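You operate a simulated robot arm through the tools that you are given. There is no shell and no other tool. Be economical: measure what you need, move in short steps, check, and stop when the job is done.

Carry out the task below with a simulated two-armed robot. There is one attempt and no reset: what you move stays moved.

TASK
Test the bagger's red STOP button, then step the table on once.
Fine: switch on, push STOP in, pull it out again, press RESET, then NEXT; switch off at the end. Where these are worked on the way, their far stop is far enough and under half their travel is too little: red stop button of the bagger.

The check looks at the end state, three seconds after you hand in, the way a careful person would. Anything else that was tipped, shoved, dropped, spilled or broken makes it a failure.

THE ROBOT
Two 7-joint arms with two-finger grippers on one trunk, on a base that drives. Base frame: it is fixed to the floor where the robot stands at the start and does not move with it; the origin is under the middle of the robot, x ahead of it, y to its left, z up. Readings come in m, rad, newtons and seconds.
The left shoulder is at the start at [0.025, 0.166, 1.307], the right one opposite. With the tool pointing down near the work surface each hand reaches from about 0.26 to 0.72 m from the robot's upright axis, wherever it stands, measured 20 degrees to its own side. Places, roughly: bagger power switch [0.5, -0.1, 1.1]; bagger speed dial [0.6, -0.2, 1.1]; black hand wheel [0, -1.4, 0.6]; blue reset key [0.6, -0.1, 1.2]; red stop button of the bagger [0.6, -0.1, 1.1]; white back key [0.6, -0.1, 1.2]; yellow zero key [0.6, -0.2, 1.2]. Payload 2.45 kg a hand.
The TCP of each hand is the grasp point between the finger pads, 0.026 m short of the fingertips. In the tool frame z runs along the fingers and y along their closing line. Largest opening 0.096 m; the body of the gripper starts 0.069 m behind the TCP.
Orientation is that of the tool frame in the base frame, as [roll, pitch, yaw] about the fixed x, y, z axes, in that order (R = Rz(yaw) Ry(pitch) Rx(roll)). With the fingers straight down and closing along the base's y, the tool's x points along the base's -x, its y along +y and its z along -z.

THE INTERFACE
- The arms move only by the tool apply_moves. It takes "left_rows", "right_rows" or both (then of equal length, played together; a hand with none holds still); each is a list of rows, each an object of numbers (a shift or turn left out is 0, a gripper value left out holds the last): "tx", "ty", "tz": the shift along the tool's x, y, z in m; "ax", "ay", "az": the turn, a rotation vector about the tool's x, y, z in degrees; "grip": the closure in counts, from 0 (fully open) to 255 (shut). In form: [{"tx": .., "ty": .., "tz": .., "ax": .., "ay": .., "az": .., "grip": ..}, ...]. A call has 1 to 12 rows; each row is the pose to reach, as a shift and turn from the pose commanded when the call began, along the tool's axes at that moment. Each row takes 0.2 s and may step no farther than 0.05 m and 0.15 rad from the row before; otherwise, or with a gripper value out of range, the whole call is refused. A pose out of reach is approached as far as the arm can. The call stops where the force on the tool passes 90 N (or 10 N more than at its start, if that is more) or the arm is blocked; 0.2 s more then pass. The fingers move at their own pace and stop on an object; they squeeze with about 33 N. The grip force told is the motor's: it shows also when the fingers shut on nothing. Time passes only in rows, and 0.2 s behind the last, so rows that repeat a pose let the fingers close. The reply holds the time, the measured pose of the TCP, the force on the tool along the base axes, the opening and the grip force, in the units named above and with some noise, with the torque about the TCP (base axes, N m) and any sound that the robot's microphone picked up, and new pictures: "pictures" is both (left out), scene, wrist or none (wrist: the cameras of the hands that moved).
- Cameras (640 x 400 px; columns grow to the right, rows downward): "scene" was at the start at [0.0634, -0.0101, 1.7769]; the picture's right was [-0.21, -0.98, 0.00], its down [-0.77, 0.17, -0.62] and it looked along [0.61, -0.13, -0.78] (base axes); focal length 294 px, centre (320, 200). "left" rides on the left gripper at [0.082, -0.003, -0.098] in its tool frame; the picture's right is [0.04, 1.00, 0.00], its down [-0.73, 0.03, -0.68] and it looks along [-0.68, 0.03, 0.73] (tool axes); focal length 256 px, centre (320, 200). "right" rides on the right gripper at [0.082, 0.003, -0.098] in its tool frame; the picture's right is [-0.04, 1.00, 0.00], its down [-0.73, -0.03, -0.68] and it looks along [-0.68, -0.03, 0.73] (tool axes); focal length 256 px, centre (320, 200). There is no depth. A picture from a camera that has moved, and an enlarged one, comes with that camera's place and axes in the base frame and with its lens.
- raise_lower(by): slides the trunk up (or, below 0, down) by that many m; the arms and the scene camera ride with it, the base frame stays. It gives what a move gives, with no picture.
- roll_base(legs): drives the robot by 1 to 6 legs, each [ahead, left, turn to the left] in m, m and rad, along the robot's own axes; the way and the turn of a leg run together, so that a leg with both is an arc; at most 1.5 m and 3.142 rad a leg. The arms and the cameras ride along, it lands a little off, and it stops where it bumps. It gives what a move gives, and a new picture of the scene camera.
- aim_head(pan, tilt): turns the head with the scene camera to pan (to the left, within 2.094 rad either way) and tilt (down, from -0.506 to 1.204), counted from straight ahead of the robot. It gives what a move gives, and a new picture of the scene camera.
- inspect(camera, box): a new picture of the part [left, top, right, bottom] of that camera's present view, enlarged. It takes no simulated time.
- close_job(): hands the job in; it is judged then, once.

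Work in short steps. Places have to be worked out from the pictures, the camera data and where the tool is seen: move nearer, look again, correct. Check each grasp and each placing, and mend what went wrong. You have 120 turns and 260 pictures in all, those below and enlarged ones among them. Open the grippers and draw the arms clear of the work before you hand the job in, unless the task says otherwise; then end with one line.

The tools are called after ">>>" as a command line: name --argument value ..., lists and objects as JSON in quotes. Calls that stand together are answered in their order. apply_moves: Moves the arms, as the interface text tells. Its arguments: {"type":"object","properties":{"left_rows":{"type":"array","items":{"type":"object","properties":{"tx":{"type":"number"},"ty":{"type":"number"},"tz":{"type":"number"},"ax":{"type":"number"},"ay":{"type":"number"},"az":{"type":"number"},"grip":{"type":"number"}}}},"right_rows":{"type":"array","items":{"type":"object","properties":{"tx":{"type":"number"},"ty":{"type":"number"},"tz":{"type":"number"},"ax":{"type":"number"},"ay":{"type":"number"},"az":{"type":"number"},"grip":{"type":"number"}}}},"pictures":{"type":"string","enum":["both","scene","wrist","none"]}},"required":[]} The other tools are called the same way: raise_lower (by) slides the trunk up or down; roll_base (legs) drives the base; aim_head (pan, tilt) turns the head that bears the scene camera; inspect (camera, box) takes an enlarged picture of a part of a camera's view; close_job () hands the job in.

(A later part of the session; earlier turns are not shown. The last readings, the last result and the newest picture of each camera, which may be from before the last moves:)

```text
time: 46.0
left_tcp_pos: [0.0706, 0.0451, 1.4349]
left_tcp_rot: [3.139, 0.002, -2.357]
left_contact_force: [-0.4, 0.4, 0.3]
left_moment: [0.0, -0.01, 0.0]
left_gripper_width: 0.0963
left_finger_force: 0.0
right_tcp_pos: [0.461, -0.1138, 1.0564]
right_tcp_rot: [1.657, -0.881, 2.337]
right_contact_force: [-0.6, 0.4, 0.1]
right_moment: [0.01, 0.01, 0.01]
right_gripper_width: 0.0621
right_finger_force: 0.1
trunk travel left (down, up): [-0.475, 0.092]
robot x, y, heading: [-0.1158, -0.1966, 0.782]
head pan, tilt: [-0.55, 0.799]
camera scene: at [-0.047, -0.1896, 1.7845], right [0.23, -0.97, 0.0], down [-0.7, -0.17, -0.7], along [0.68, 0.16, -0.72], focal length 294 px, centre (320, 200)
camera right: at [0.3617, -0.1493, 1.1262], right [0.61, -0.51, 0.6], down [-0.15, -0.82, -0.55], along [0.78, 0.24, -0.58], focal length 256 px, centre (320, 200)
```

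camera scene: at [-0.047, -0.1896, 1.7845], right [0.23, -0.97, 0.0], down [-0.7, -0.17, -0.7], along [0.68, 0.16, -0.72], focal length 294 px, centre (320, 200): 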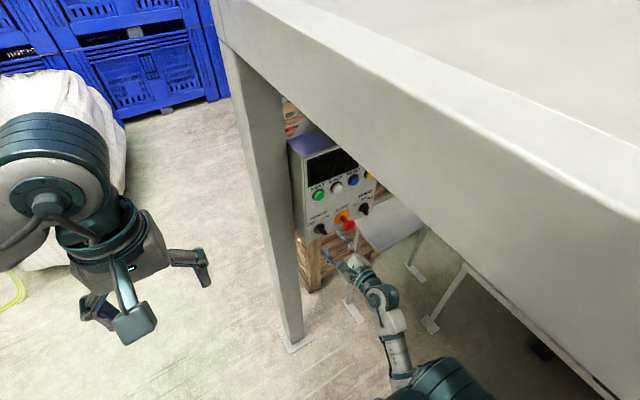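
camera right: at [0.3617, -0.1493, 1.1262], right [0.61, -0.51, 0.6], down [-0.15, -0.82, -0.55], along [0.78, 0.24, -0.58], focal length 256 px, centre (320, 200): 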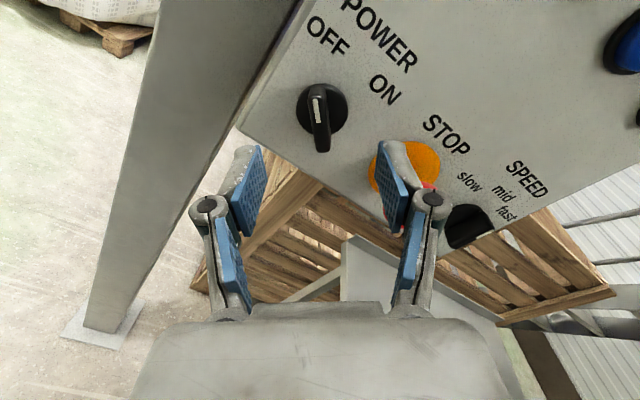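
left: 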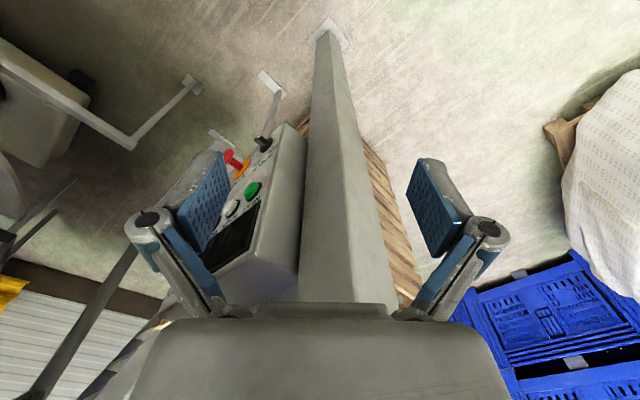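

The knob is centered between the fingers (col 322). I advance ~38 mm with a small correction and close the fingers on the ridge.

>>> apply_moves --right_rows '[{"tz": 0.02, "tx": 0.005}, {"tz": 0.03, "tx": 0.005}, {"tz": 0.038, "tx": 0.005}, {"tz": 0.038, "tx": 0.005}]'

```text
time: 47.0
left_tcp_pos: [0.0708, 0.0451, 1.4345]
left_tcp_rot: [3.14, 0.002, -2.359]
left_contact_force: [-0.4, 0.1, -0.3]
left_moment: [0.0, 0.05, -0.01]
left_gripper_width: 0.0959
left_finger_force: 0.1
right_tcp_pos: [0.4851, -0.0831, 1.0578]
right_tcp_rot: [1.658, -0.882, 2.332]
right_contact_force: [0.0, 0.1, -0.1]
right_moment: [-0.03, 0.02, -0.02]
right_gripper_width: 0.0619
right_finger_force: 0.0
trunk travel left (down, up): [-0.475, 0.092]
robot x, y, heading: [-0.1168, -0.1986, 0.789]
head pan, tilt: [-0.55, 0.799]
camera scene: at [-0.0464, -0.1889, 1.7845], right [0.23, -0.97, 0.0], down [-0.7, -0.17, -0.7], along [0.68, 0.16, -0.72], focal length 294 px, centre (320, 200)
camera right: at [0.3856, -0.1187, 1.1275], right [0.61, -0.51, 0.6], down [-0.15, -0.82, -0.55], along [0.78, 0.24, -0.58], focal length 256 px, centre (320, 200)
```

scene: 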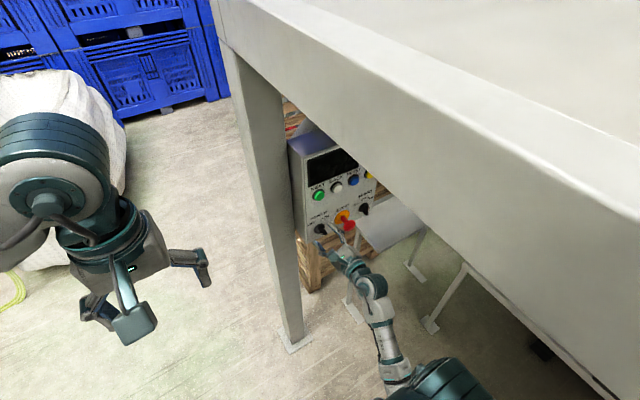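
right: 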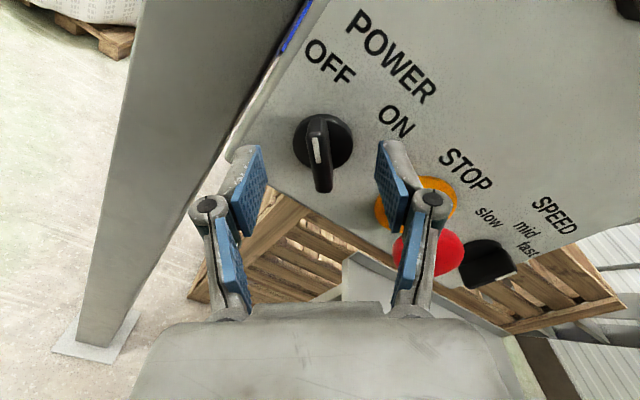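

Fingertips are roughly 15-19 mm short of the knob's disc; I advance another 11 mm and close on the ridge.

>>> apply_moves --right_rows '[{"tz": 0.006}, {"tz": 0.011}, {"tz": 0.011, "grip": 255}, {"tz": 0.011, "grip": 255}, {"tz": 0.011, "grip": 255}]'

```text
time: 48.2
left_tcp_pos: [0.0702, 0.0454, 1.4351]
left_tcp_rot: [3.138, 0.004, -2.357]
left_contact_force: [0.2, -0.7, -0.1]
left_moment: [-0.01, 0.01, -0.04]
left_gripper_width: 0.0962
left_finger_force: 0.1
right_tcp_pos: [0.4921, -0.0753, 1.0576]
right_tcp_rot: [1.655, -0.881, 2.337]
right_contact_force: [-2.6, -4.1, 0.6]
right_moment: [0.39, -0.44, -0.34]
right_gripper_width: 0.0116
right_finger_force: 39.0
trunk travel left (down, up): [-0.475, 0.092]
robot x, y, heading: [-0.1196, -0.1975, 0.78]
head pan, tilt: [-0.55, 0.799]
camera scene: at [-0.0475, -0.1906, 1.7845], right [0.23, -0.97, 0.0], down [-0.7, -0.17, -0.7], along [0.68, 0.16, -0.72], focal length 294 px, centre (320, 200)
camera right: at [0.3928, -0.1113, 1.1273], right [0.61, -0.51, 0.6], down [-0.15, -0.82, -0.55], along [0.78, 0.24, -0.58], focal length 256 px, centre (320, 200)
```

scene: 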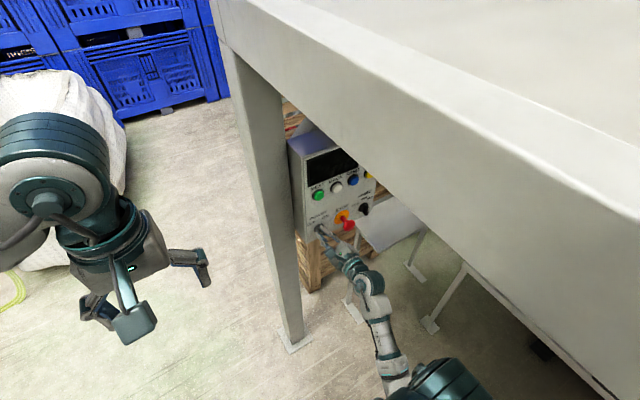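
right: 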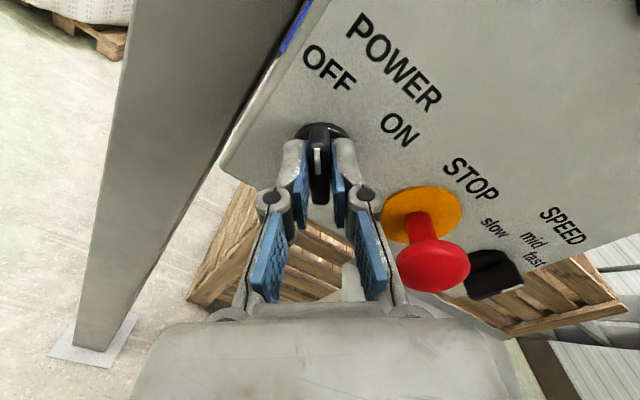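

The ridge is gripped (11.6 mm). I rotate clockwise toward ON in small steps.

>>> apply_moves --right_rows '[{"az": 8}, {"az": 16}, {"az": 24}, {"az": 32}, {"az": 40}, {"az": 48}]'

```text
time: 49.6
left_tcp_pos: [0.0729, 0.0434, 1.4346]
left_tcp_rot: [3.135, 0.006, -2.358]
left_contact_force: [1.3, 0.8, 0.3]
left_moment: [0.03, 0.02, -0.01]
left_gripper_width: 0.0961
left_finger_force: 0.1
right_tcp_pos: [0.4942, -0.0773, 1.0582]
right_tcp_rot: [-1.9, -1.412, -0.418]
right_contact_force: [5.6, -9.4, 4.5]
right_moment: [0.78, -0.8, -0.96]
right_gripper_width: 0.011
right_finger_force: 38.0
trunk travel left (down, up): [-0.475, 0.092]
robot x, y, heading: [-0.1174, -0.1989, 0.779]
head pan, tilt: [-0.55, 0.799]
camera scene: at [-0.0447, -0.1934, 1.7845], right [0.23, -0.97, 0.0], down [-0.7, -0.17, -0.69], along [0.68, 0.16, -0.72], focal length 294 px, centre (320, 200)
camera right: at [0.4424, -0.1557, 1.1425], right [0.72, -0.67, -0.19], down [-0.59, -0.43, -0.68], along [0.38, 0.6, -0.7], focal length 256 px, centre (320, 200)
```

scene: 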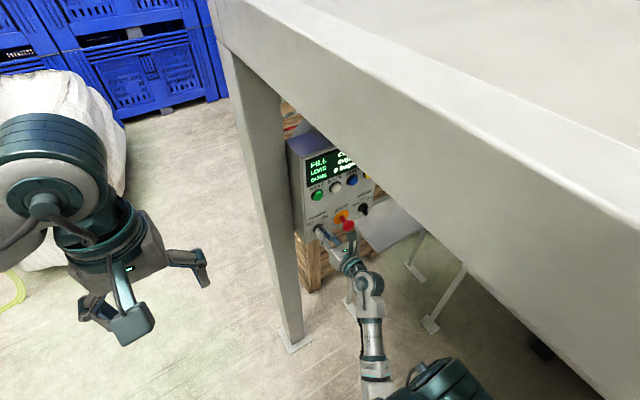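
right: 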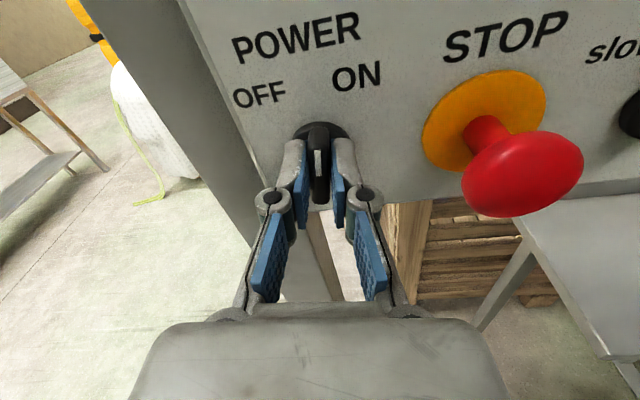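

The display lit up while turning. I continue clockwise until the knob seats at ON.

>>> apply_moves --right_rows '[{"az": 8}, {"az": 16}, {"az": 24}, {"az": 30}]'

```text
time: 50.6
left_tcp_pos: [0.0726, 0.0424, 1.4344]
left_tcp_rot: [3.137, 0.003, -2.358]
left_contact_force: [0.0, -1.0, 0.3]
left_moment: [-0.02, 0.03, 0.0]
left_gripper_width: 0.096
left_finger_force: 0.1
right_tcp_pos: [0.4933, -0.0788, 1.0577]
right_tcp_rot: [-1.656, -0.893, -0.679]
right_contact_force: [13.9, -14.1, 9.7]
right_moment: [0.27, -0.24, -0.62]
right_gripper_width: 0.0107
right_finger_force: 38.4
trunk travel left (down, up): [-0.475, 0.092]
robot x, y, heading: [-0.1145, -0.1992, 0.784]
head pan, tilt: [-0.55, 0.799]
camera scene: at [-0.0411, -0.1969, 1.7844], right [0.23, -0.97, 0.0], down [-0.7, -0.16, -0.69], along [0.67, 0.16, -0.72], focal length 294 px, centre (320, 200)
camera right: at [0.4703, -0.1827, 1.1233], right [0.53, -0.54, -0.66], down [-0.83, -0.19, -0.52], along [0.15, 0.82, -0.55], focal length 256 px, centre (320, 200)
```

scene: 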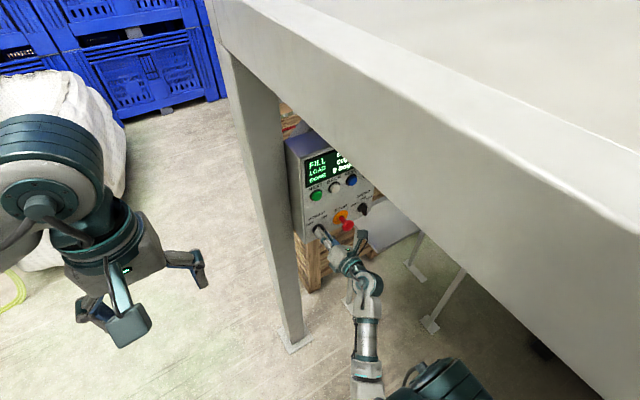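
right: 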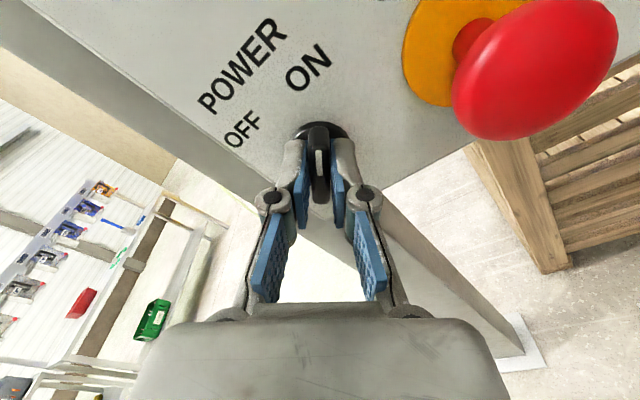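

POWER is at ON with the display lit. I open the fingers and back off.

>>> apply_moves --right_rows '[{"grip": 120}, {"grip": 120}, {"tz": -0.04, "grip": 120}, {"tz": -0.08}, {"tz": -0.12}, {"tz": -0.12}]'

>>> inspect --camera "scene" --box '[270, 120, 400, 260]'

```text
time: 52.0
left_tcp_pos: [0.0685, 0.05, 1.4343]
left_tcp_rot: [3.141, 0.001, -2.358]
left_contact_force: [-0.9, 0.2, 0.3]
left_moment: [0.04, 0.0, 0.02]
left_gripper_width: 0.0965
left_finger_force: 0.1
right_tcp_pos: [0.4081, -0.1603, 1.0636]
right_tcp_rot: [-1.66, -0.898, -0.672]
right_contact_force: [0.2, 0.0, -0.4]
right_moment: [-0.02, -0.01, -0.03]
right_gripper_width: 0.0508
right_finger_force: 0.1
trunk travel left (down, up): [-0.475, 0.092]
robot x, y, heading: [-0.12, -0.1965, 0.786]
head pan, tilt: [-0.55, 0.799]
camera scene: at [-0.0516, -0.1847, 1.7846], right [0.23, -0.97, 0.0], down [-0.7, -0.17, -0.7], along [0.68, 0.16, -0.72], focal length 294 px, centre (320, 200)
camera right: at [0.3839, -0.2645, 1.1311], right [0.54, -0.54, -0.65], down [-0.83, -0.2, -0.52], along [0.15, 0.82, -0.55], focal length 256 px, centre (320, 200)
```

scene: 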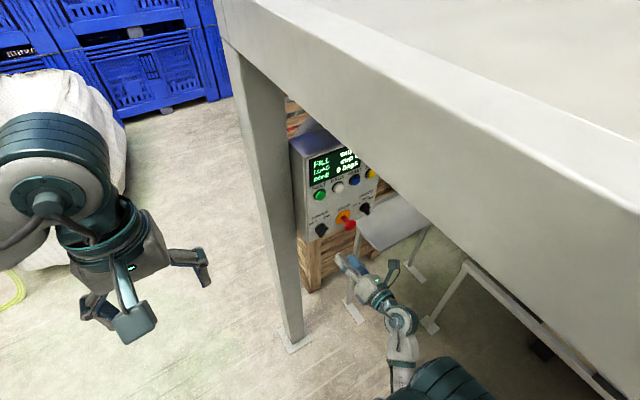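
right: 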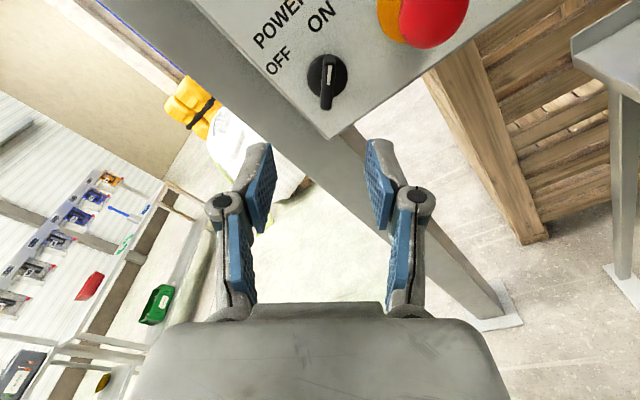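

```text
2.86 times, centred on (335, 190) of scene
camera zoom: at [-0.0516, -0.1847, 1.7846], right [0.23, -0.97, 0.0], down [-0.7, -0.17, -0.7], along [0.68, 0.16, -0.72], focal length 840 px, centre (277, 229)
```

zoom: 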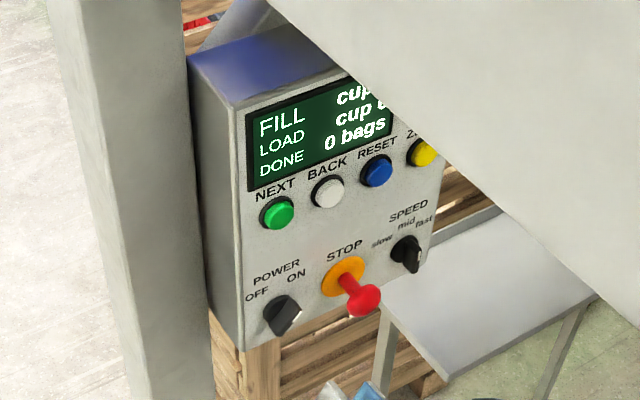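

POWER is ON and the display shows FILL/LOAD/DONE 0 bags. I move in front of STOP, level the hand (roll -38°) and shut the fingers for the push.

>>> apply_moves --right_rows '[{"tz": -0.02, "az": -8, "tx": 0.01, "ty": 0.014, "grip": 255}, {"tz": -0.02, "az": -16, "tx": 0.02, "ty": 0.028}, {"tz": -0.02, "az": -24, "tx": 0.03, "ty": 0.042}, {"tz": -0.02, "az": -32, "tx": 0.04, "ty": 0.056}, {"tz": -0.02, "az": -38, "tx": 0.05, "ty": 0.069}, {"tz": -0.02, "az": -38, "tx": 0.05, "ty": 0.069}, {"tz": -0.02, "az": -38, "tx": 0.05, "ty": 0.069}]'

```text
time: 53.6
left_tcp_pos: [0.0708, 0.0445, 1.4345]
left_tcp_rot: [3.14, 0.001, -2.357]
left_contact_force: [-0.2, 0.9, -0.2]
left_moment: [-0.02, 0.04, 0.0]
left_gripper_width: 0.096
left_finger_force: 0.0
right_tcp_pos: [0.4605, -0.2369, 1.0609]
right_tcp_rot: [-2.968, -1.515, 0.658]
right_contact_force: [-0.2, -0.4, 0.2]
right_moment: [0.0, 0.01, -0.01]
right_gripper_width: 0.0
right_finger_force: 28.0
trunk travel left (down, up): [-0.475, 0.092]
robot x, y, heading: [-0.1209, -0.198, 0.788]
head pan, tilt: [-0.55, 0.799]
camera scene: at [-0.0454, -0.1919, 1.7844], right [0.23, -0.97, 0.0], down [-0.7, -0.17, -0.7], along [0.68, 0.16, -0.72], focal length 294 px, centre (320, 200)
camera right: at [0.4014, -0.3071, 1.1474], right [0.74, -0.68, -0.05], down [-0.51, -0.51, -0.7], along [0.45, 0.54, -0.72], focal length 256 px, centre (320, 200)
```

scene: 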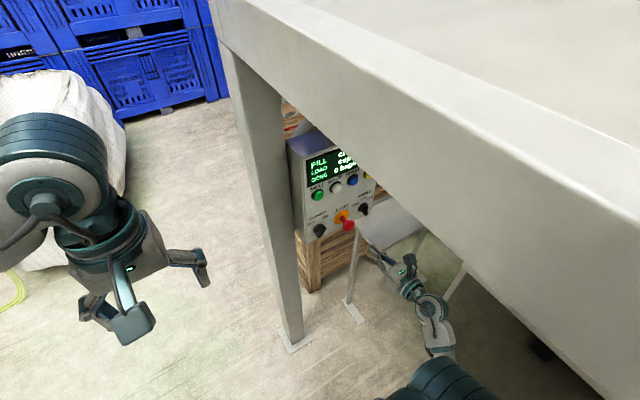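
right: 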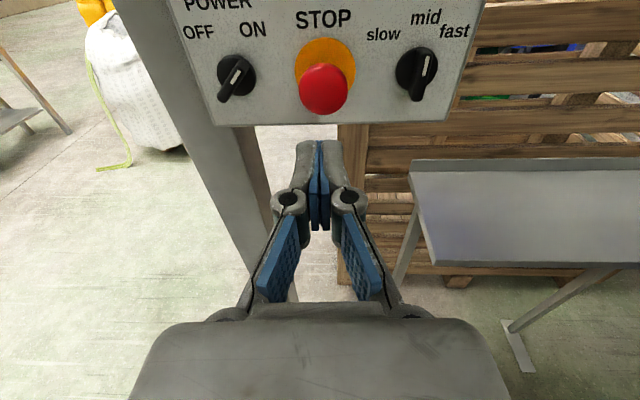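

STOP is seen near (u=.490, z=1.058). I fix the small tilt of the hand and approach to ~1 cm before the head.

>>> apply_moves --right_rows '[{"ax": -2.7, "ay": 2.9}, {"ax": -2.7, "ay": 2.9, "tz": 0.03, "ty": -0.002, "tx": -0.001}, {"ax": -2.7, "ay": 2.9, "tz": 0.06, "ty": -0.004, "tx": -0.002}, {"ax": -2.7, "ay": 2.9, "tz": 0.08, "ty": -0.004, "tx": -0.002}, {"ax": -2.7, "ay": 2.9, "tz": 0.08, "ty": -0.004, "tx": -0.002}]'

```text
time: 54.8
left_tcp_pos: [0.0719, 0.0442, 1.4335]
left_tcp_rot: [3.14, 0.003, -2.358]
left_contact_force: [0.4, -0.4, 0.6]
left_moment: [0.02, 0.01, 0.04]
left_gripper_width: 0.0956
left_finger_force: 0.1
right_tcp_pos: [0.5113, -0.1739, 1.0559]
right_tcp_rot: [-1.999, -1.56, -0.359]
right_contact_force: [-0.5, 0.6, 0.8]
right_moment: [0.01, -0.02, 0.01]
right_gripper_width: 0.0
right_finger_force: 28.2
trunk travel left (down, up): [-0.475, 0.092]
robot x, y, heading: [-0.1178, -0.2008, 0.781]
head pan, tilt: [-0.55, 0.799]
camera scene: at [-0.0464, -0.1903, 1.7845], right [0.23, -0.97, 0.0], down [-0.7, -0.17, -0.7], along [0.68, 0.16, -0.72], focal length 294 px, centre (320, 200)
camera right: at [0.4448, -0.2444, 1.1366], right [0.7, -0.71, -0.05], down [-0.51, -0.46, -0.73], along [0.5, 0.54, -0.68], focal length 256 px, centre (320, 200)
```

scene: 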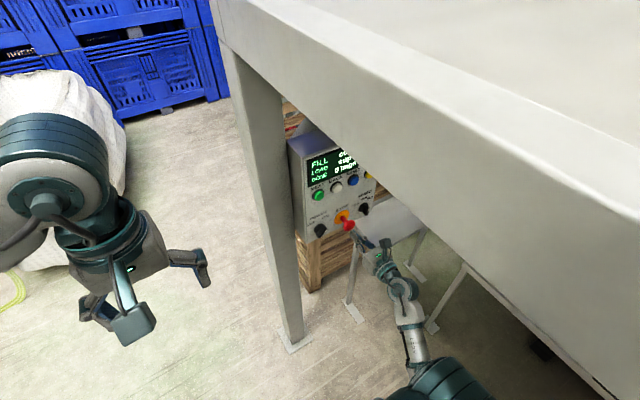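
right: 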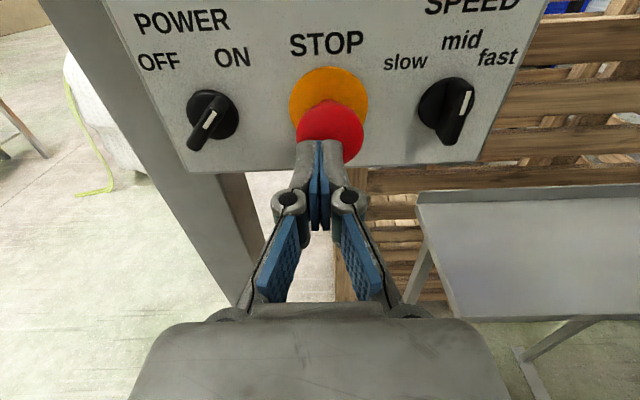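

Aligned within ~6 mm; I shift right 5 mm and push in fine steps.

>>> apply_moves --right_rows '[{"ty": 0.005, "tx": 0.001}, {"tz": 0.01, "ty": 0.005, "tx": 0.001}, {"tz": 0.015, "ty": 0.005, "tx": 0.001}, {"tz": 0.02, "ty": 0.005, "tx": 0.001}, {"tz": 0.025, "ty": 0.005, "tx": 0.001}, {"tz": 0.03, "ty": 0.005, "tx": 0.001}, {"tz": 0.03, "ty": 0.005, "tx": 0.001}]'

```text
time: 56.4
left_tcp_pos: [0.0682, 0.041, 1.4357]
left_tcp_rot: [3.138, 0.006, -2.358]
left_contact_force: [0.0, 0.0, 0.5]
left_moment: [-0.01, 0.04, 0.0]
left_gripper_width: 0.096
left_finger_force: 0.1
right_tcp_pos: [0.5332, -0.1607, 1.0566]
right_tcp_rot: [-1.959, -1.56, -0.402]
right_contact_force: [-23.4, -20.1, -5.2]
right_moment: [-0.1, -0.03, 0.07]
right_gripper_width: 0.0062
right_finger_force: 28.6
trunk travel left (down, up): [-0.475, 0.092]
robot x, y, heading: [-0.1188, -0.2001, 0.78]
head pan, tilt: [-0.55, 0.799]
camera scene: at [-0.0531, -0.196, 1.7846], right [0.23, -0.97, 0.0], down [-0.7, -0.16, -0.7], along [0.68, 0.16, -0.72], focal length 294 px, centre (320, 200)
camera right: at [0.4671, -0.2304, 1.1373], right [0.7, -0.71, -0.05], down [-0.51, -0.45, -0.73], along [0.5, 0.54, -0.68], focal length 256 px, centre (320, 200)
```

scene: 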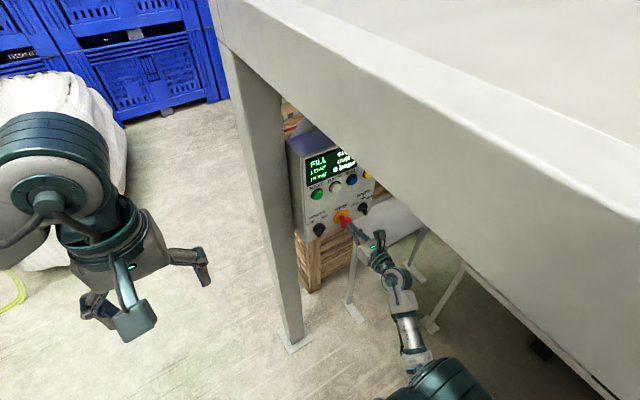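
right: 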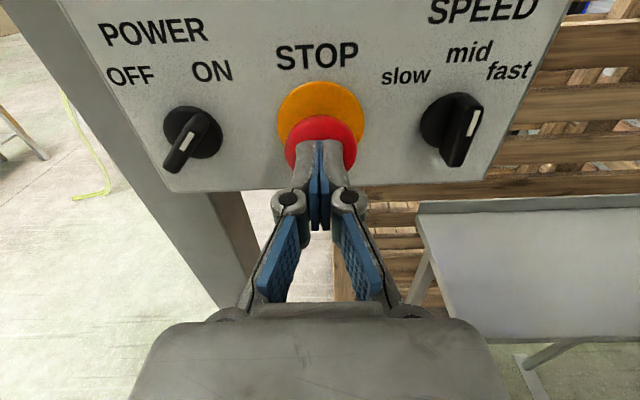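

Contact with ~31 N; the head is starting in. I push on.

>>> apply_moves --right_rows '[{"tz": 0.005}, {"tz": 0.01}, {"tz": 0.015}, {"tz": 0.02}]'

>>> inspect --camera "scene" --box '[270, 120, 400, 260]'

```text
time: 57.2
left_tcp_pos: [0.0545, 0.0349, 1.4389]
left_tcp_rot: [-3.14, 0.012, -2.361]
left_contact_force: [0.0, 0.3, -0.2]
left_moment: [-0.07, -0.02, -0.02]
left_gripper_width: 0.0963
left_finger_force: 0.1
right_tcp_pos: [0.532, -0.1604, 1.0565]
right_tcp_rot: [-2.358, -1.559, -0.009]
right_contact_force: [-115.2, -92.8, 0.9]
right_moment: [0.37, -0.55, 0.48]
right_gripper_width: 0.006
right_finger_force: 28.4
trunk travel left (down, up): [-0.475, 0.092]
robot x, y, heading: [-0.1203, -0.1992, 0.781]
head pan, tilt: [-0.55, 0.799]
stopped in row 4 (right hand): the force on the tool passed its limit at 94 N (the readings are from after the stop); the commanded pose is now the measured one
camera scene: at [-0.0726, -0.2067, 1.7856], right [0.23, -0.97, -0.01], down [-0.69, -0.16, -0.71], along [0.69, 0.17, -0.71], focal length 294 px, centre (320, 200)
camera right: at [0.4663, -0.23, 1.1379], right [0.7, -0.71, -0.05], down [-0.51, -0.45, -0.73], along [0.5, 0.53, -0.68], focal length 256 px, centre (320, 200)
```

scene: 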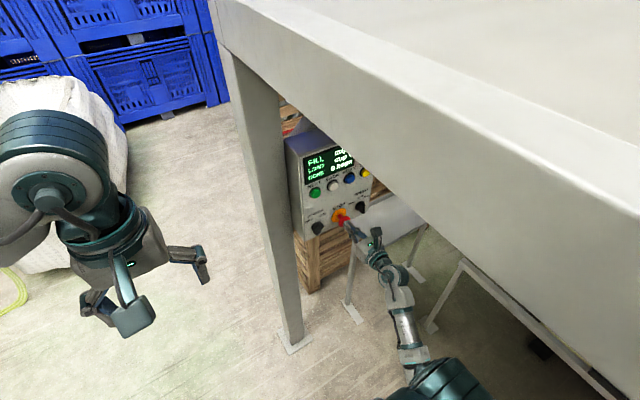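
right: 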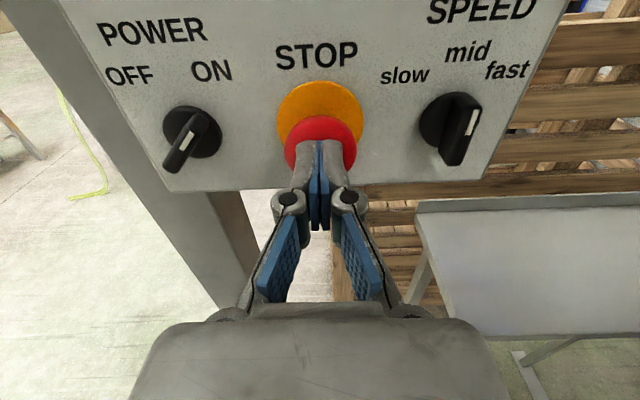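

```text
2.86 times, centred on (335, 190) of scene
camera zoom: at [-0.0726, -0.2067, 1.7856], right [0.23, -0.97, -0.01], down [-0.69, -0.16, -0.71], along [0.69, 0.17, -0.71], focal length 840 px, centre (277, 229)
```

zoom: 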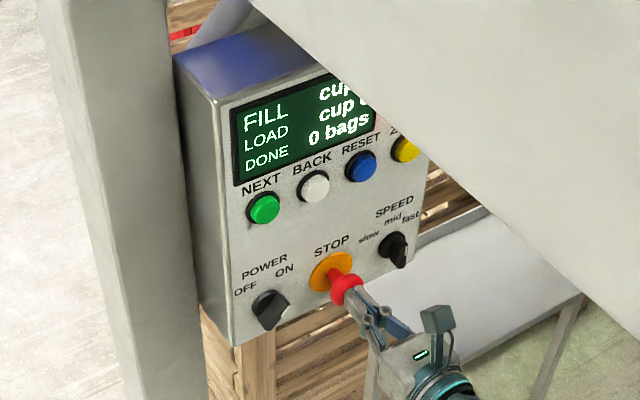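

The head went in and hit a hard stop (TCP no longer moves). I back off and check whether it latched.

>>> apply_moves --right_rows '[{"tz": -0.02}, {"tz": -0.05}, {"tz": -0.09}, {"tz": -0.11}, {"tz": -0.11}]'

>>> inspect --camera "scene" --box '[270, 120, 400, 260]'

```text
time: 58.5
left_tcp_pos: [0.0729, 0.0468, 1.433]
left_tcp_rot: [3.138, -0.002, -2.36]
left_contact_force: [0.2, 0.3, -0.1]
left_moment: [0.0, 0.04, -0.01]
left_gripper_width: 0.0961
left_finger_force: 0.0
right_tcp_pos: [0.4679, -0.2251, 1.0524]
right_tcp_rot: [-2.607, -1.55, 0.245]
right_contact_force: [0.0, 0.3, -0.2]
right_moment: [0.01, 0.0, 0.01]
right_gripper_width: 0.0004
right_finger_force: 28.5
trunk travel left (down, up): [-0.475, 0.092]
robot x, y, heading: [-0.1171, -0.1968, 0.783]
head pan, tilt: [-0.55, 0.799]
camera scene: at [-0.0465, -0.1886, 1.7844], right [0.23, -0.97, 0.0], down [-0.7, -0.17, -0.69], along [0.68, 0.16, -0.72], focal length 294 px, centre (320, 200)
camera right: at [0.4024, -0.2949, 1.134], right [0.7, -0.71, -0.05], down [-0.52, -0.46, -0.72], along [0.49, 0.53, -0.69], focal length 256 px, centre (320, 200)
```

scene: 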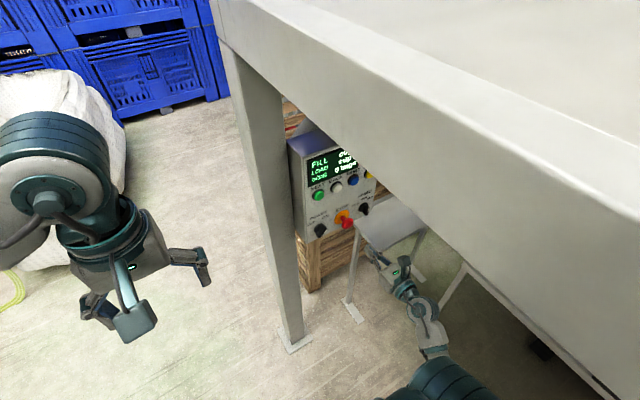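
right: 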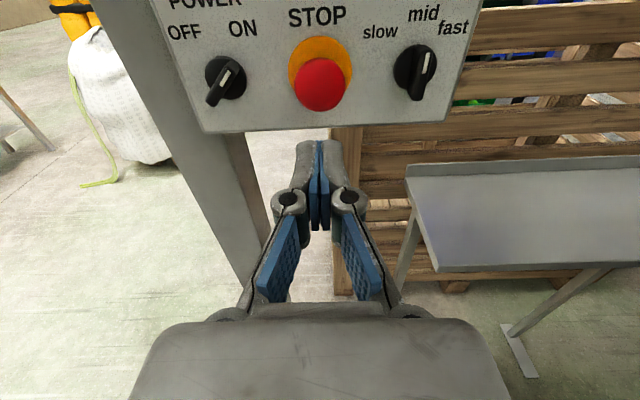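

```text
2.86 times, centred on (335, 190) of scene
camera zoom: at [-0.0465, -0.1886, 1.7844], right [0.23, -0.97, 0.0], down [-0.7, -0.17, -0.69], along [0.68, 0.16, -0.72], focal length 840 px, centre (277, 229)
```

zoom: 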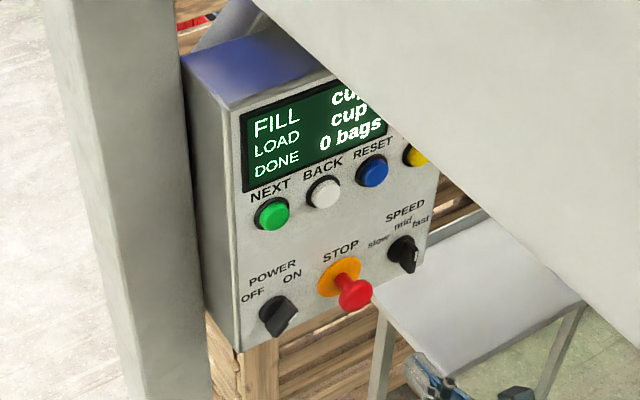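

The head stays in by roughly 1 cm compared with before. To confirm it latched I raise the hand and look at the fault lamp and display.

>>> apply_moves --right_rows '[{"tx": 0.04}, {"tx": 0.08}, {"tx": 0.12}, {"tx": 0.16}, {"tx": 0.2}, {"tx": 0.23}, {"tx": 0.23}]' --pictures "wrist"

```text
time: 60.0
left_tcp_pos: [0.07, 0.046, 1.4348]
left_tcp_rot: [3.14, 0.001, -2.36]
left_contact_force: [0.5, 0.8, -0.8]
left_moment: [-0.01, 0.03, 0.02]
left_gripper_width: 0.0957
left_finger_force: 0.0
right_tcp_pos: [0.4718, -0.2244, 1.2827]
right_tcp_rot: [-2.621, -1.553, 0.26]
right_contact_force: [0.5, 0.4, -0.8]
right_moment: [0.03, -0.04, -0.01]
right_gripper_width: 0.0
right_finger_force: 28.1
trunk travel left (down, up): [-0.475, 0.092]
robot x, y, heading: [-0.1211, -0.201, 0.78]
head pan, tilt: [-0.55, 0.799]
camera right: at [0.4053, -0.2937, 1.3651], right [0.7, -0.71, -0.05], down [-0.52, -0.46, -0.72], along [0.49, 0.53, -0.69], focal length 256 px, centre (320, 200)
```

right: 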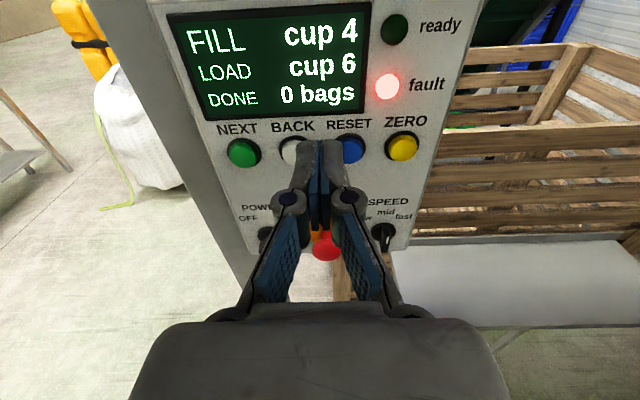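

The fault lamp is lit, so STOP registered as in. I go back down in front of STOP with the fingers open to ~65 mm.

>>> apply_moves --right_rows '[{"tx": -0.04, "grip": 80}, {"tx": -0.08}, {"tx": -0.12}, {"tx": -0.16}, {"tx": -0.2}, {"tx": -0.225, "ty": -0.001}, {"tx": -0.225, "ty": -0.001, "tz": 0.03}, {"tx": -0.225, "ty": -0.001, "tz": 0.06}, {"tx": -0.225, "ty": -0.001, "tz": 0.07}, {"tx": -0.225, "ty": -0.001, "tz": 0.07}]' --pictures "wrist"

```text
time: 62.2
left_tcp_pos: [0.0718, 0.0449, 1.4351]
left_tcp_rot: [3.14, 0.003, -2.36]
left_contact_force: [0.6, -0.4, 0.9]
left_moment: [0.01, 0.01, 0.02]
left_gripper_width: 0.0959
left_finger_force: 0.1
right_tcp_pos: [0.5164, -0.1753, 1.0554]
right_tcp_rot: [-2.612, -1.552, 0.25]
right_contact_force: [-0.5, 0.6, 0.7]
right_moment: [0.0, -0.03, 0.0]
right_gripper_width: 0.0657
right_finger_force: 0.0
trunk travel left (down, up): [-0.475, 0.092]
robot x, y, heading: [-0.1151, -0.1992, 0.781]
head pan, tilt: [-0.55, 0.799]
camera right: at [0.4518, -0.2459, 1.138], right [0.7, -0.71, -0.05], down [-0.52, -0.46, -0.72], along [0.49, 0.53, -0.69], focal length 256 px, centre (320, 200)
```

right: 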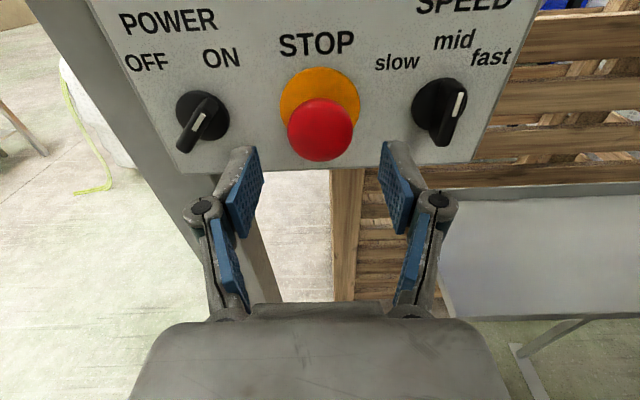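

The head is centered, its middle ~55 mm ahead of the TCP. I advance 45 mm and close on it.

>>> apply_moves --right_rows '[{"tz": 0.015}, {"tz": 0.03}, {"tz": 0.04}, {"tz": 0.046}, {"tz": 0.046}, {"tz": 0.046, "grip": 255}, {"tz": 0.046}, {"tz": 0.046}]' --pictures "wrist"

```text
time: 64.0
left_tcp_pos: [0.0722, 0.0459, 1.4341]
left_tcp_rot: [3.137, 0.002, -2.358]
left_contact_force: [1.3, -0.8, 0.3]
left_moment: [-0.01, -0.02, -0.07]
left_gripper_width: 0.0962
left_finger_force: 0.1
right_tcp_pos: [0.5496, -0.1446, 1.0547]
right_tcp_rot: [-2.59, -1.551, 0.23]
right_contact_force: [-2.3, -0.3, -0.7]
right_moment: [-0.05, 0.07, 0.08]
right_gripper_width: 0.0423
right_finger_force: 44.7
trunk travel left (down, up): [-0.475, 0.092]
robot x, y, heading: [-0.1169, -0.1985, 0.787]
head pan, tilt: [-0.55, 0.799]
camera right: at [0.484, -0.2142, 1.1374], right [0.7, -0.71, -0.05], down [-0.52, -0.46, -0.72], along [0.49, 0.53, -0.69], focal length 256 px, centre (320, 200)
```

right: 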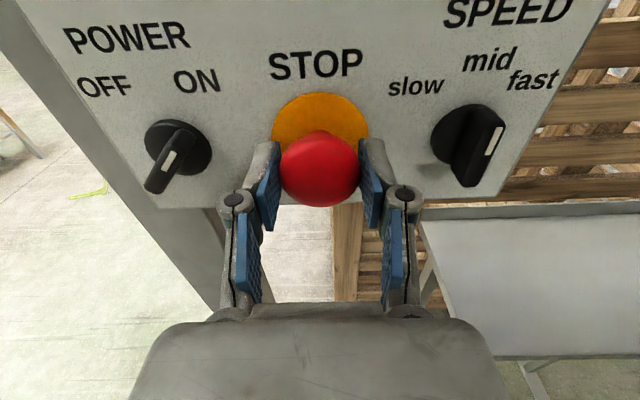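

The head is gripped across 42 mm. I pull back in small steps.

>>> apply_moves --right_rows '[{"tz": -0.005}, {"tz": -0.01}, {"tz": -0.015}, {"tz": -0.018}, {"tz": -0.018}]' --pictures "wrist"

```text
time: 65.2
left_tcp_pos: [0.0764, 0.05, 1.4339]
left_tcp_rot: [3.139, -0.002, -2.357]
left_contact_force: [-0.1, 0.7, 0.3]
left_moment: [-0.01, -0.04, 0.01]
left_gripper_width: 0.0961
left_finger_force: 0.0
right_tcp_pos: [0.5398, -0.1538, 1.054]
right_tcp_rot: [-2.616, -1.551, 0.257]
right_contact_force: [34.2, 25.7, 11.1]
right_moment: [0.16, -0.13, -0.06]
right_gripper_width: 0.0425
right_finger_force: 44.9
trunk travel left (down, up): [-0.475, 0.092]
robot x, y, heading: [-0.1148, -0.2034, 0.781]
head pan, tilt: [-0.55, 0.799]
camera right: at [0.4749, -0.223, 1.137], right [0.7, -0.71, -0.05], down [-0.52, -0.46, -0.72], along [0.49, 0.53, -0.69], focal length 256 px, centre (320, 200)
```

right: 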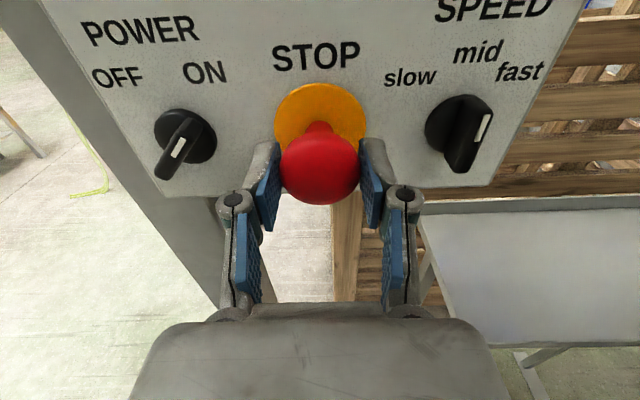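

The head came out ~13 mm with the hand and now meets its outer stop (43 N). I release and back off, then rise to check the lamps.

>>> apply_moves --right_rows '[{"tz": 0.004, "grip": 60}, {"tz": 0.004}, {"tz": 0.004}, {"tz": -0.04}, {"tz": -0.08}, {"tz": -0.1}, {"tz": -0.1, "tx": 0.04, "grip": 255}, {"tz": -0.1, "tx": 0.08}, {"tz": -0.1, "tx": 0.12}, {"tz": -0.1, "tx": 0.16}, {"tz": -0.1, "tx": 0.2}, {"tz": -0.1, "tx": 0.22}]' --pictures "wrist"

>>> inspect --camera "scene" --box '[270, 120, 400, 260]'

```text
time: 67.8
left_tcp_pos: [0.0724, 0.046, 1.434]
left_tcp_rot: [3.138, 0.001, -2.359]
left_contact_force: [-0.2, 0.6, -0.5]
left_moment: [-0.02, 0.04, 0.0]
left_gripper_width: 0.0961
left_finger_force: 0.1
right_tcp_pos: [0.4707, -0.2269, 1.2766]
right_tcp_rot: [-2.556, -1.55, 0.195]
right_contact_force: [-0.1, -0.7, 0.0]
right_moment: [-0.03, -0.02, -0.03]
right_gripper_width: 0.0
right_finger_force: 28.8
trunk travel left (down, up): [-0.475, 0.092]
robot x, y, heading: [-0.1224, -0.1989, 0.785]
head pan, tilt: [-0.55, 0.799]
camera right: at [0.405, -0.2965, 1.3594], right [0.7, -0.71, -0.05], down [-0.52, -0.46, -0.72], along [0.49, 0.53, -0.69], focal length 256 px, centre (320, 200)
```

right: 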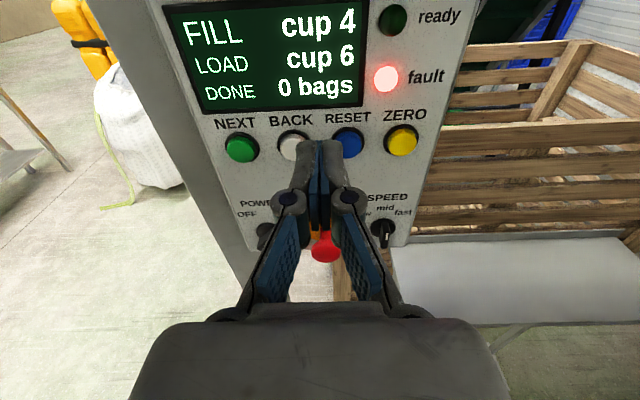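

```text
2.86 times, centred on (335, 190) of scene
camera zoom: at [-0.0456, -0.1908, 1.7844], right [0.23, -0.97, 0.0], down [-0.7, -0.17, -0.69], along [0.68, 0.16, -0.72], focal length 840 px, centre (277, 229)
```

zoom: 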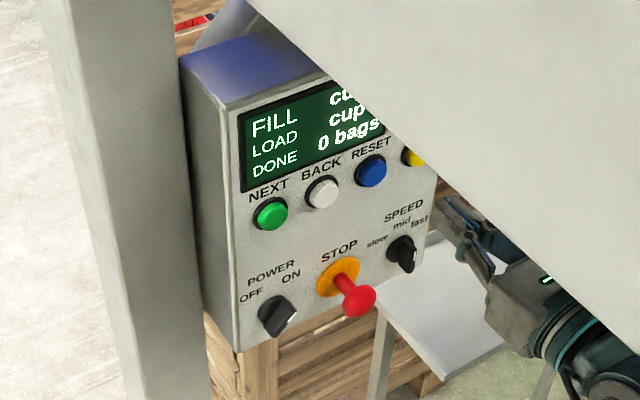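

STOP is out again; the fault lamp remains until RESET. I move the shut fingers in front of RESET (u=.520, z≈1.208).

>>> apply_moves --right_rows '[{"tx": -0.034, "ty": 0.013}, {"tx": -0.067, "ty": 0.0265}, {"tx": -0.067, "ty": 0.0265, "tz": 0.04}, {"tx": -0.067, "ty": 0.0265, "tz": 0.07}, {"tx": -0.067, "ty": 0.0265, "tz": 0.07}, {"tx": -0.067, "ty": 0.0265, "tz": 0.07}]' --pictures "wrist"

```text
time: 69.2
left_tcp_pos: [0.0706, 0.0462, 1.4337]
left_tcp_rot: [3.138, 0.002, -2.36]
left_contact_force: [0.4, -0.7, 0.6]
left_moment: [0.0, -0.02, 0.01]
left_gripper_width: 0.096
left_finger_force: 0.1
right_tcp_pos: [0.5348, -0.195, 1.2088]
right_tcp_rot: [-2.603, -1.551, 0.243]
right_contact_force: [0.1, 0.1, 0.2]
right_moment: [-0.01, -0.03, 0.02]
right_gripper_width: 0.0
right_finger_force: 28.9
trunk travel left (down, up): [-0.475, 0.092]
robot x, y, heading: [-0.1209, -0.1969, 0.783]
head pan, tilt: [-0.55, 0.799]
camera right: at [0.4708, -0.2651, 1.2905], right [0.7, -0.71, -0.05], down [-0.52, -0.46, -0.72], along [0.49, 0.53, -0.69], focal length 256 px, centre (320, 200)
```

right: 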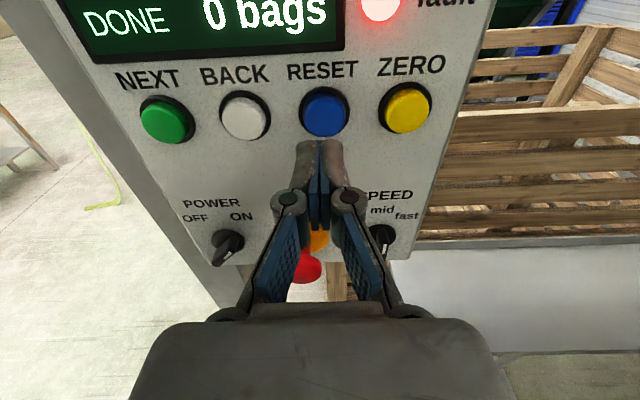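

RESET is lined up. I press in with fine steps.

>>> apply_moves --right_rows '[{"tz": 0.02, "ty": 0.001}, {"tz": 0.038, "ty": 0.001}, {"tz": 0.043, "ty": 0.001}, {"tz": 0.048, "ty": 0.001}, {"tz": 0.052, "ty": 0.001}, {"tz": 0.056, "ty": 0.001}]' --pictures "wrist"

```text
time: 70.7
left_tcp_pos: [0.0726, 0.0451, 1.4347]
left_tcp_rot: [3.138, 0.002, -2.359]
left_contact_force: [-0.1, 0.6, -0.4]
left_moment: [0.0, -0.02, -0.02]
left_gripper_width: 0.096
left_finger_force: 0.1
right_tcp_pos: [0.576, -0.1574, 1.2074]
right_tcp_rot: [-2.584, -1.55, 0.223]
right_contact_force: [-0.8, -0.4, -0.5]
right_moment: [0.0, 0.0, 0.0]
right_gripper_width: 0.006
right_finger_force: 28.6
trunk travel left (down, up): [-0.475, 0.092]
robot x, y, heading: [-0.1211, -0.1963, 0.785]
head pan, tilt: [-0.55, 0.799]
heard: click
camera right: at [0.5112, -0.2274, 1.29], right [0.7, -0.71, -0.05], down [-0.52, -0.46, -0.72], along [0.49, 0.53, -0.69], focal length 256 px, centre (320, 200)
```

right: 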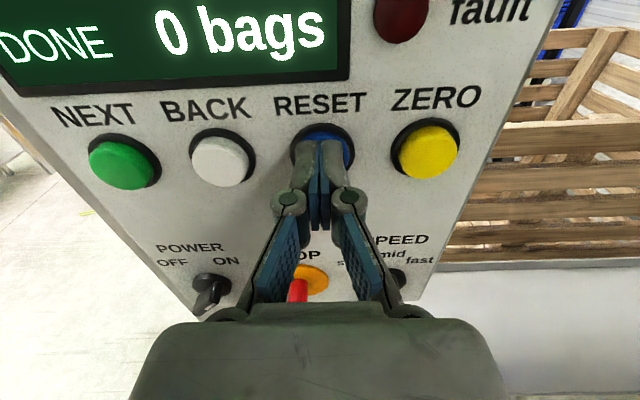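

A click and the fault lamp went out. I retreat and shift to NEXT.

>>> apply_moves --right_rows '[{"tz": -0.03}, {"tz": -0.06}, {"tz": -0.06, "ty": -0.04}, {"tz": -0.06, "ty": -0.08}, {"tz": -0.06, "ty": -0.117}, {"tz": -0.06, "ty": -0.117}, {"tz": -0.06, "ty": -0.117}]' --pictures "wrist"

```text
time: 72.2
left_tcp_pos: [0.0729, 0.045, 1.4329]
left_tcp_rot: [3.138, 0.002, -2.361]
left_contact_force: [0.3, 0.5, -0.1]
left_moment: [0.03, -0.01, -0.02]
left_gripper_width: 0.0958
left_finger_force: 0.1
right_tcp_pos: [0.4534, -0.1162, 1.2096]
right_tcp_rot: [-2.538, -1.551, 0.178]
right_contact_force: [0.2, -0.2, 0.5]
right_moment: [-0.01, 0.01, 0.01]
right_gripper_width: 0.0001
right_finger_force: 28.8
trunk travel left (down, up): [-0.475, 0.092]
robot x, y, heading: [-0.1195, -0.1999, 0.782]
head pan, tilt: [-0.55, 0.799]
camera right: at [0.3881, -0.1864, 1.292], right [0.7, -0.71, -0.05], down [-0.52, -0.46, -0.72], along [0.49, 0.53, -0.69], focal length 256 px, centre (320, 200)
```

right: 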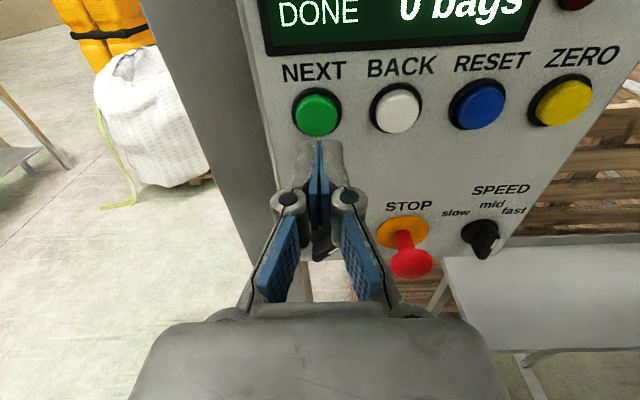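

NEXT is lined up. I press it once, to the same depth as RESET.

>>> apply_moves --right_rows '[{"tz": 0.02}, {"tz": 0.04}, {"tz": 0.045}, {"tz": 0.05}, {"tz": 0.054}, {"tz": 0.058}]' --pictures "wrist"

```text
time: 73.7
left_tcp_pos: [0.0717, 0.0451, 1.4347]
left_tcp_rot: [3.138, 0.001, -2.361]
left_contact_force: [-0.3, 0.0, 0.0]
left_moment: [0.0, -0.01, 0.01]
left_gripper_width: 0.0959
left_finger_force: 0.1
right_tcp_pos: [0.4935, -0.0761, 1.2091]
right_tcp_rot: [-2.587, -1.553, 0.226]
right_contact_force: [-0.1, -0.1, -0.1]
right_moment: [-0.01, -0.01, 0.0]
right_gripper_width: 0.006
right_finger_force: 29.0
trunk travel left (down, up): [-0.475, 0.092]
robot x, y, heading: [-0.1224, -0.1984, 0.785]
head pan, tilt: [-0.55, 0.799]
camera right: at [0.428, -0.1454, 1.2912], right [0.7, -0.71, -0.05], down [-0.52, -0.46, -0.72], along [0.49, 0.53, -0.69], focal length 256 px, centre (320, 200)
```

right: 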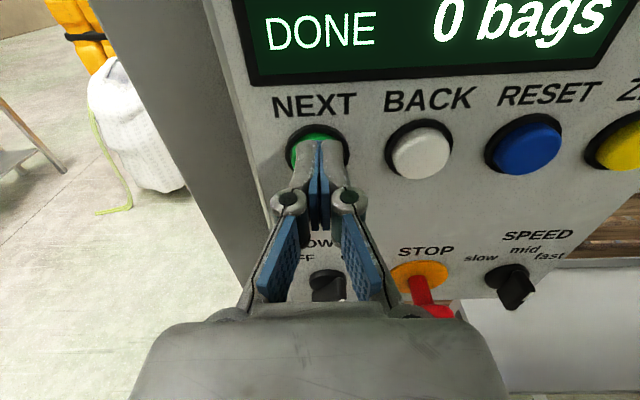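

No click yet; I press 2-4 mm deeper.

>>> apply_moves --right_rows '[{"tz": 0.002}, {"tz": 0.004}]' --pictures "wrist"

```text
time: 74.2
left_tcp_pos: [0.0707, 0.0443, 1.4334]
left_tcp_rot: [3.138, 0.003, -2.36]
left_contact_force: [0.7, -0.1, 0.0]
left_moment: [-0.01, -0.01, 0.01]
left_gripper_width: 0.096
left_finger_force: 0.1
right_tcp_pos: [0.4948, -0.074, 1.2096]
right_tcp_rot: [-2.559, -1.552, 0.198]
right_contact_force: [-2.9, -3.7, -2.3]
right_moment: [0.0, 0.02, -0.01]
right_gripper_width: 0.0059
right_finger_force: 28.6
trunk travel left (down, up): [-0.475, 0.092]
robot x, y, heading: [-0.1218, -0.1965, 0.791]
head pan, tilt: [-0.55, 0.799]
heard: click
camera right: at [0.4301, -0.1433, 1.2917], right [0.7, -0.71, -0.05], down [-0.52, -0.46, -0.72], along [0.49, 0.53, -0.69], focal length 256 px, centre (320, 200)
```

right: 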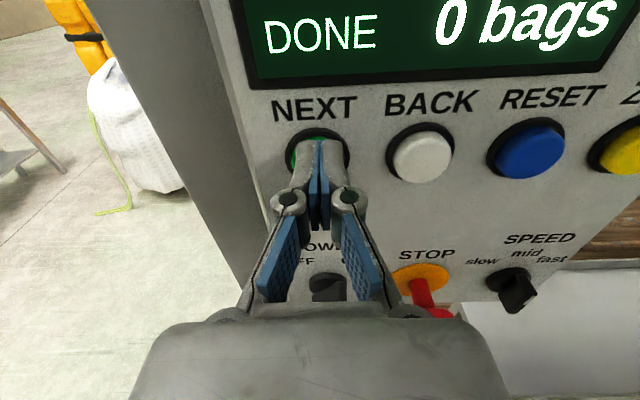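

Click heard. I back off and rise to read the display.

>>> apply_moves --right_rows '[{"tz": -0.04}, {"tz": -0.08}, {"tz": -0.11, "tx": 0.03}, {"tz": -0.11, "tx": 0.07, "ty": 0.03}, {"tz": -0.11, "tx": 0.07, "ty": 0.06}, {"tz": -0.11, "tx": 0.07, "ty": 0.09}, {"tz": -0.11, "tx": 0.07, "ty": 0.09}]' --pictures "both"

```text
time: 75.8
left_tcp_pos: [0.0726, 0.0476, 1.4348]
left_tcp_rot: [3.138, 0.0, -2.358]
left_contact_force: [0.6, 0.4, 0.1]
left_moment: [0.0, 0.01, 0.01]
left_gripper_width: 0.0959
left_finger_force: 0.2
right_tcp_pos: [0.4819, -0.2137, 1.28]
right_tcp_rot: [-2.607, -1.549, 0.245]
right_contact_force: [-0.1, -0.9, 0.0]
right_moment: [-0.02, 0.0, 0.0]
right_gripper_width: 0.0
right_finger_force: 28.8
right hand out of reach, approached as far as the arm can: row 2, 3, 4, 5
trunk travel left (down, up): [-0.475, 0.092]
robot x, y, heading: [-0.1152, -0.1979, 0.789]
head pan, tilt: [-0.55, 0.799]
camera scene: at [-0.0455, -0.1891, 1.7844], right [0.23, -0.97, 0.0], down [-0.7, -0.17, -0.69], along [0.68, 0.16, -0.72], focal length 294 px, centre (320, 200)
camera right: at [0.4168, -0.2828, 1.3634], right [0.7, -0.71, -0.05], down [-0.52, -0.46, -0.72], along [0.49, 0.53, -0.69], focal length 256 px, centre (320, 200)
```

scene: 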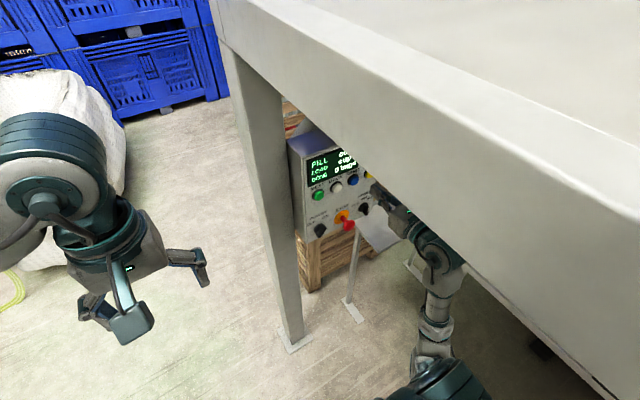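
right: 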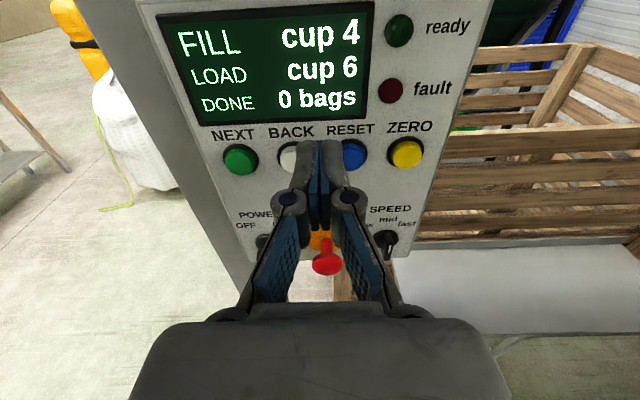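

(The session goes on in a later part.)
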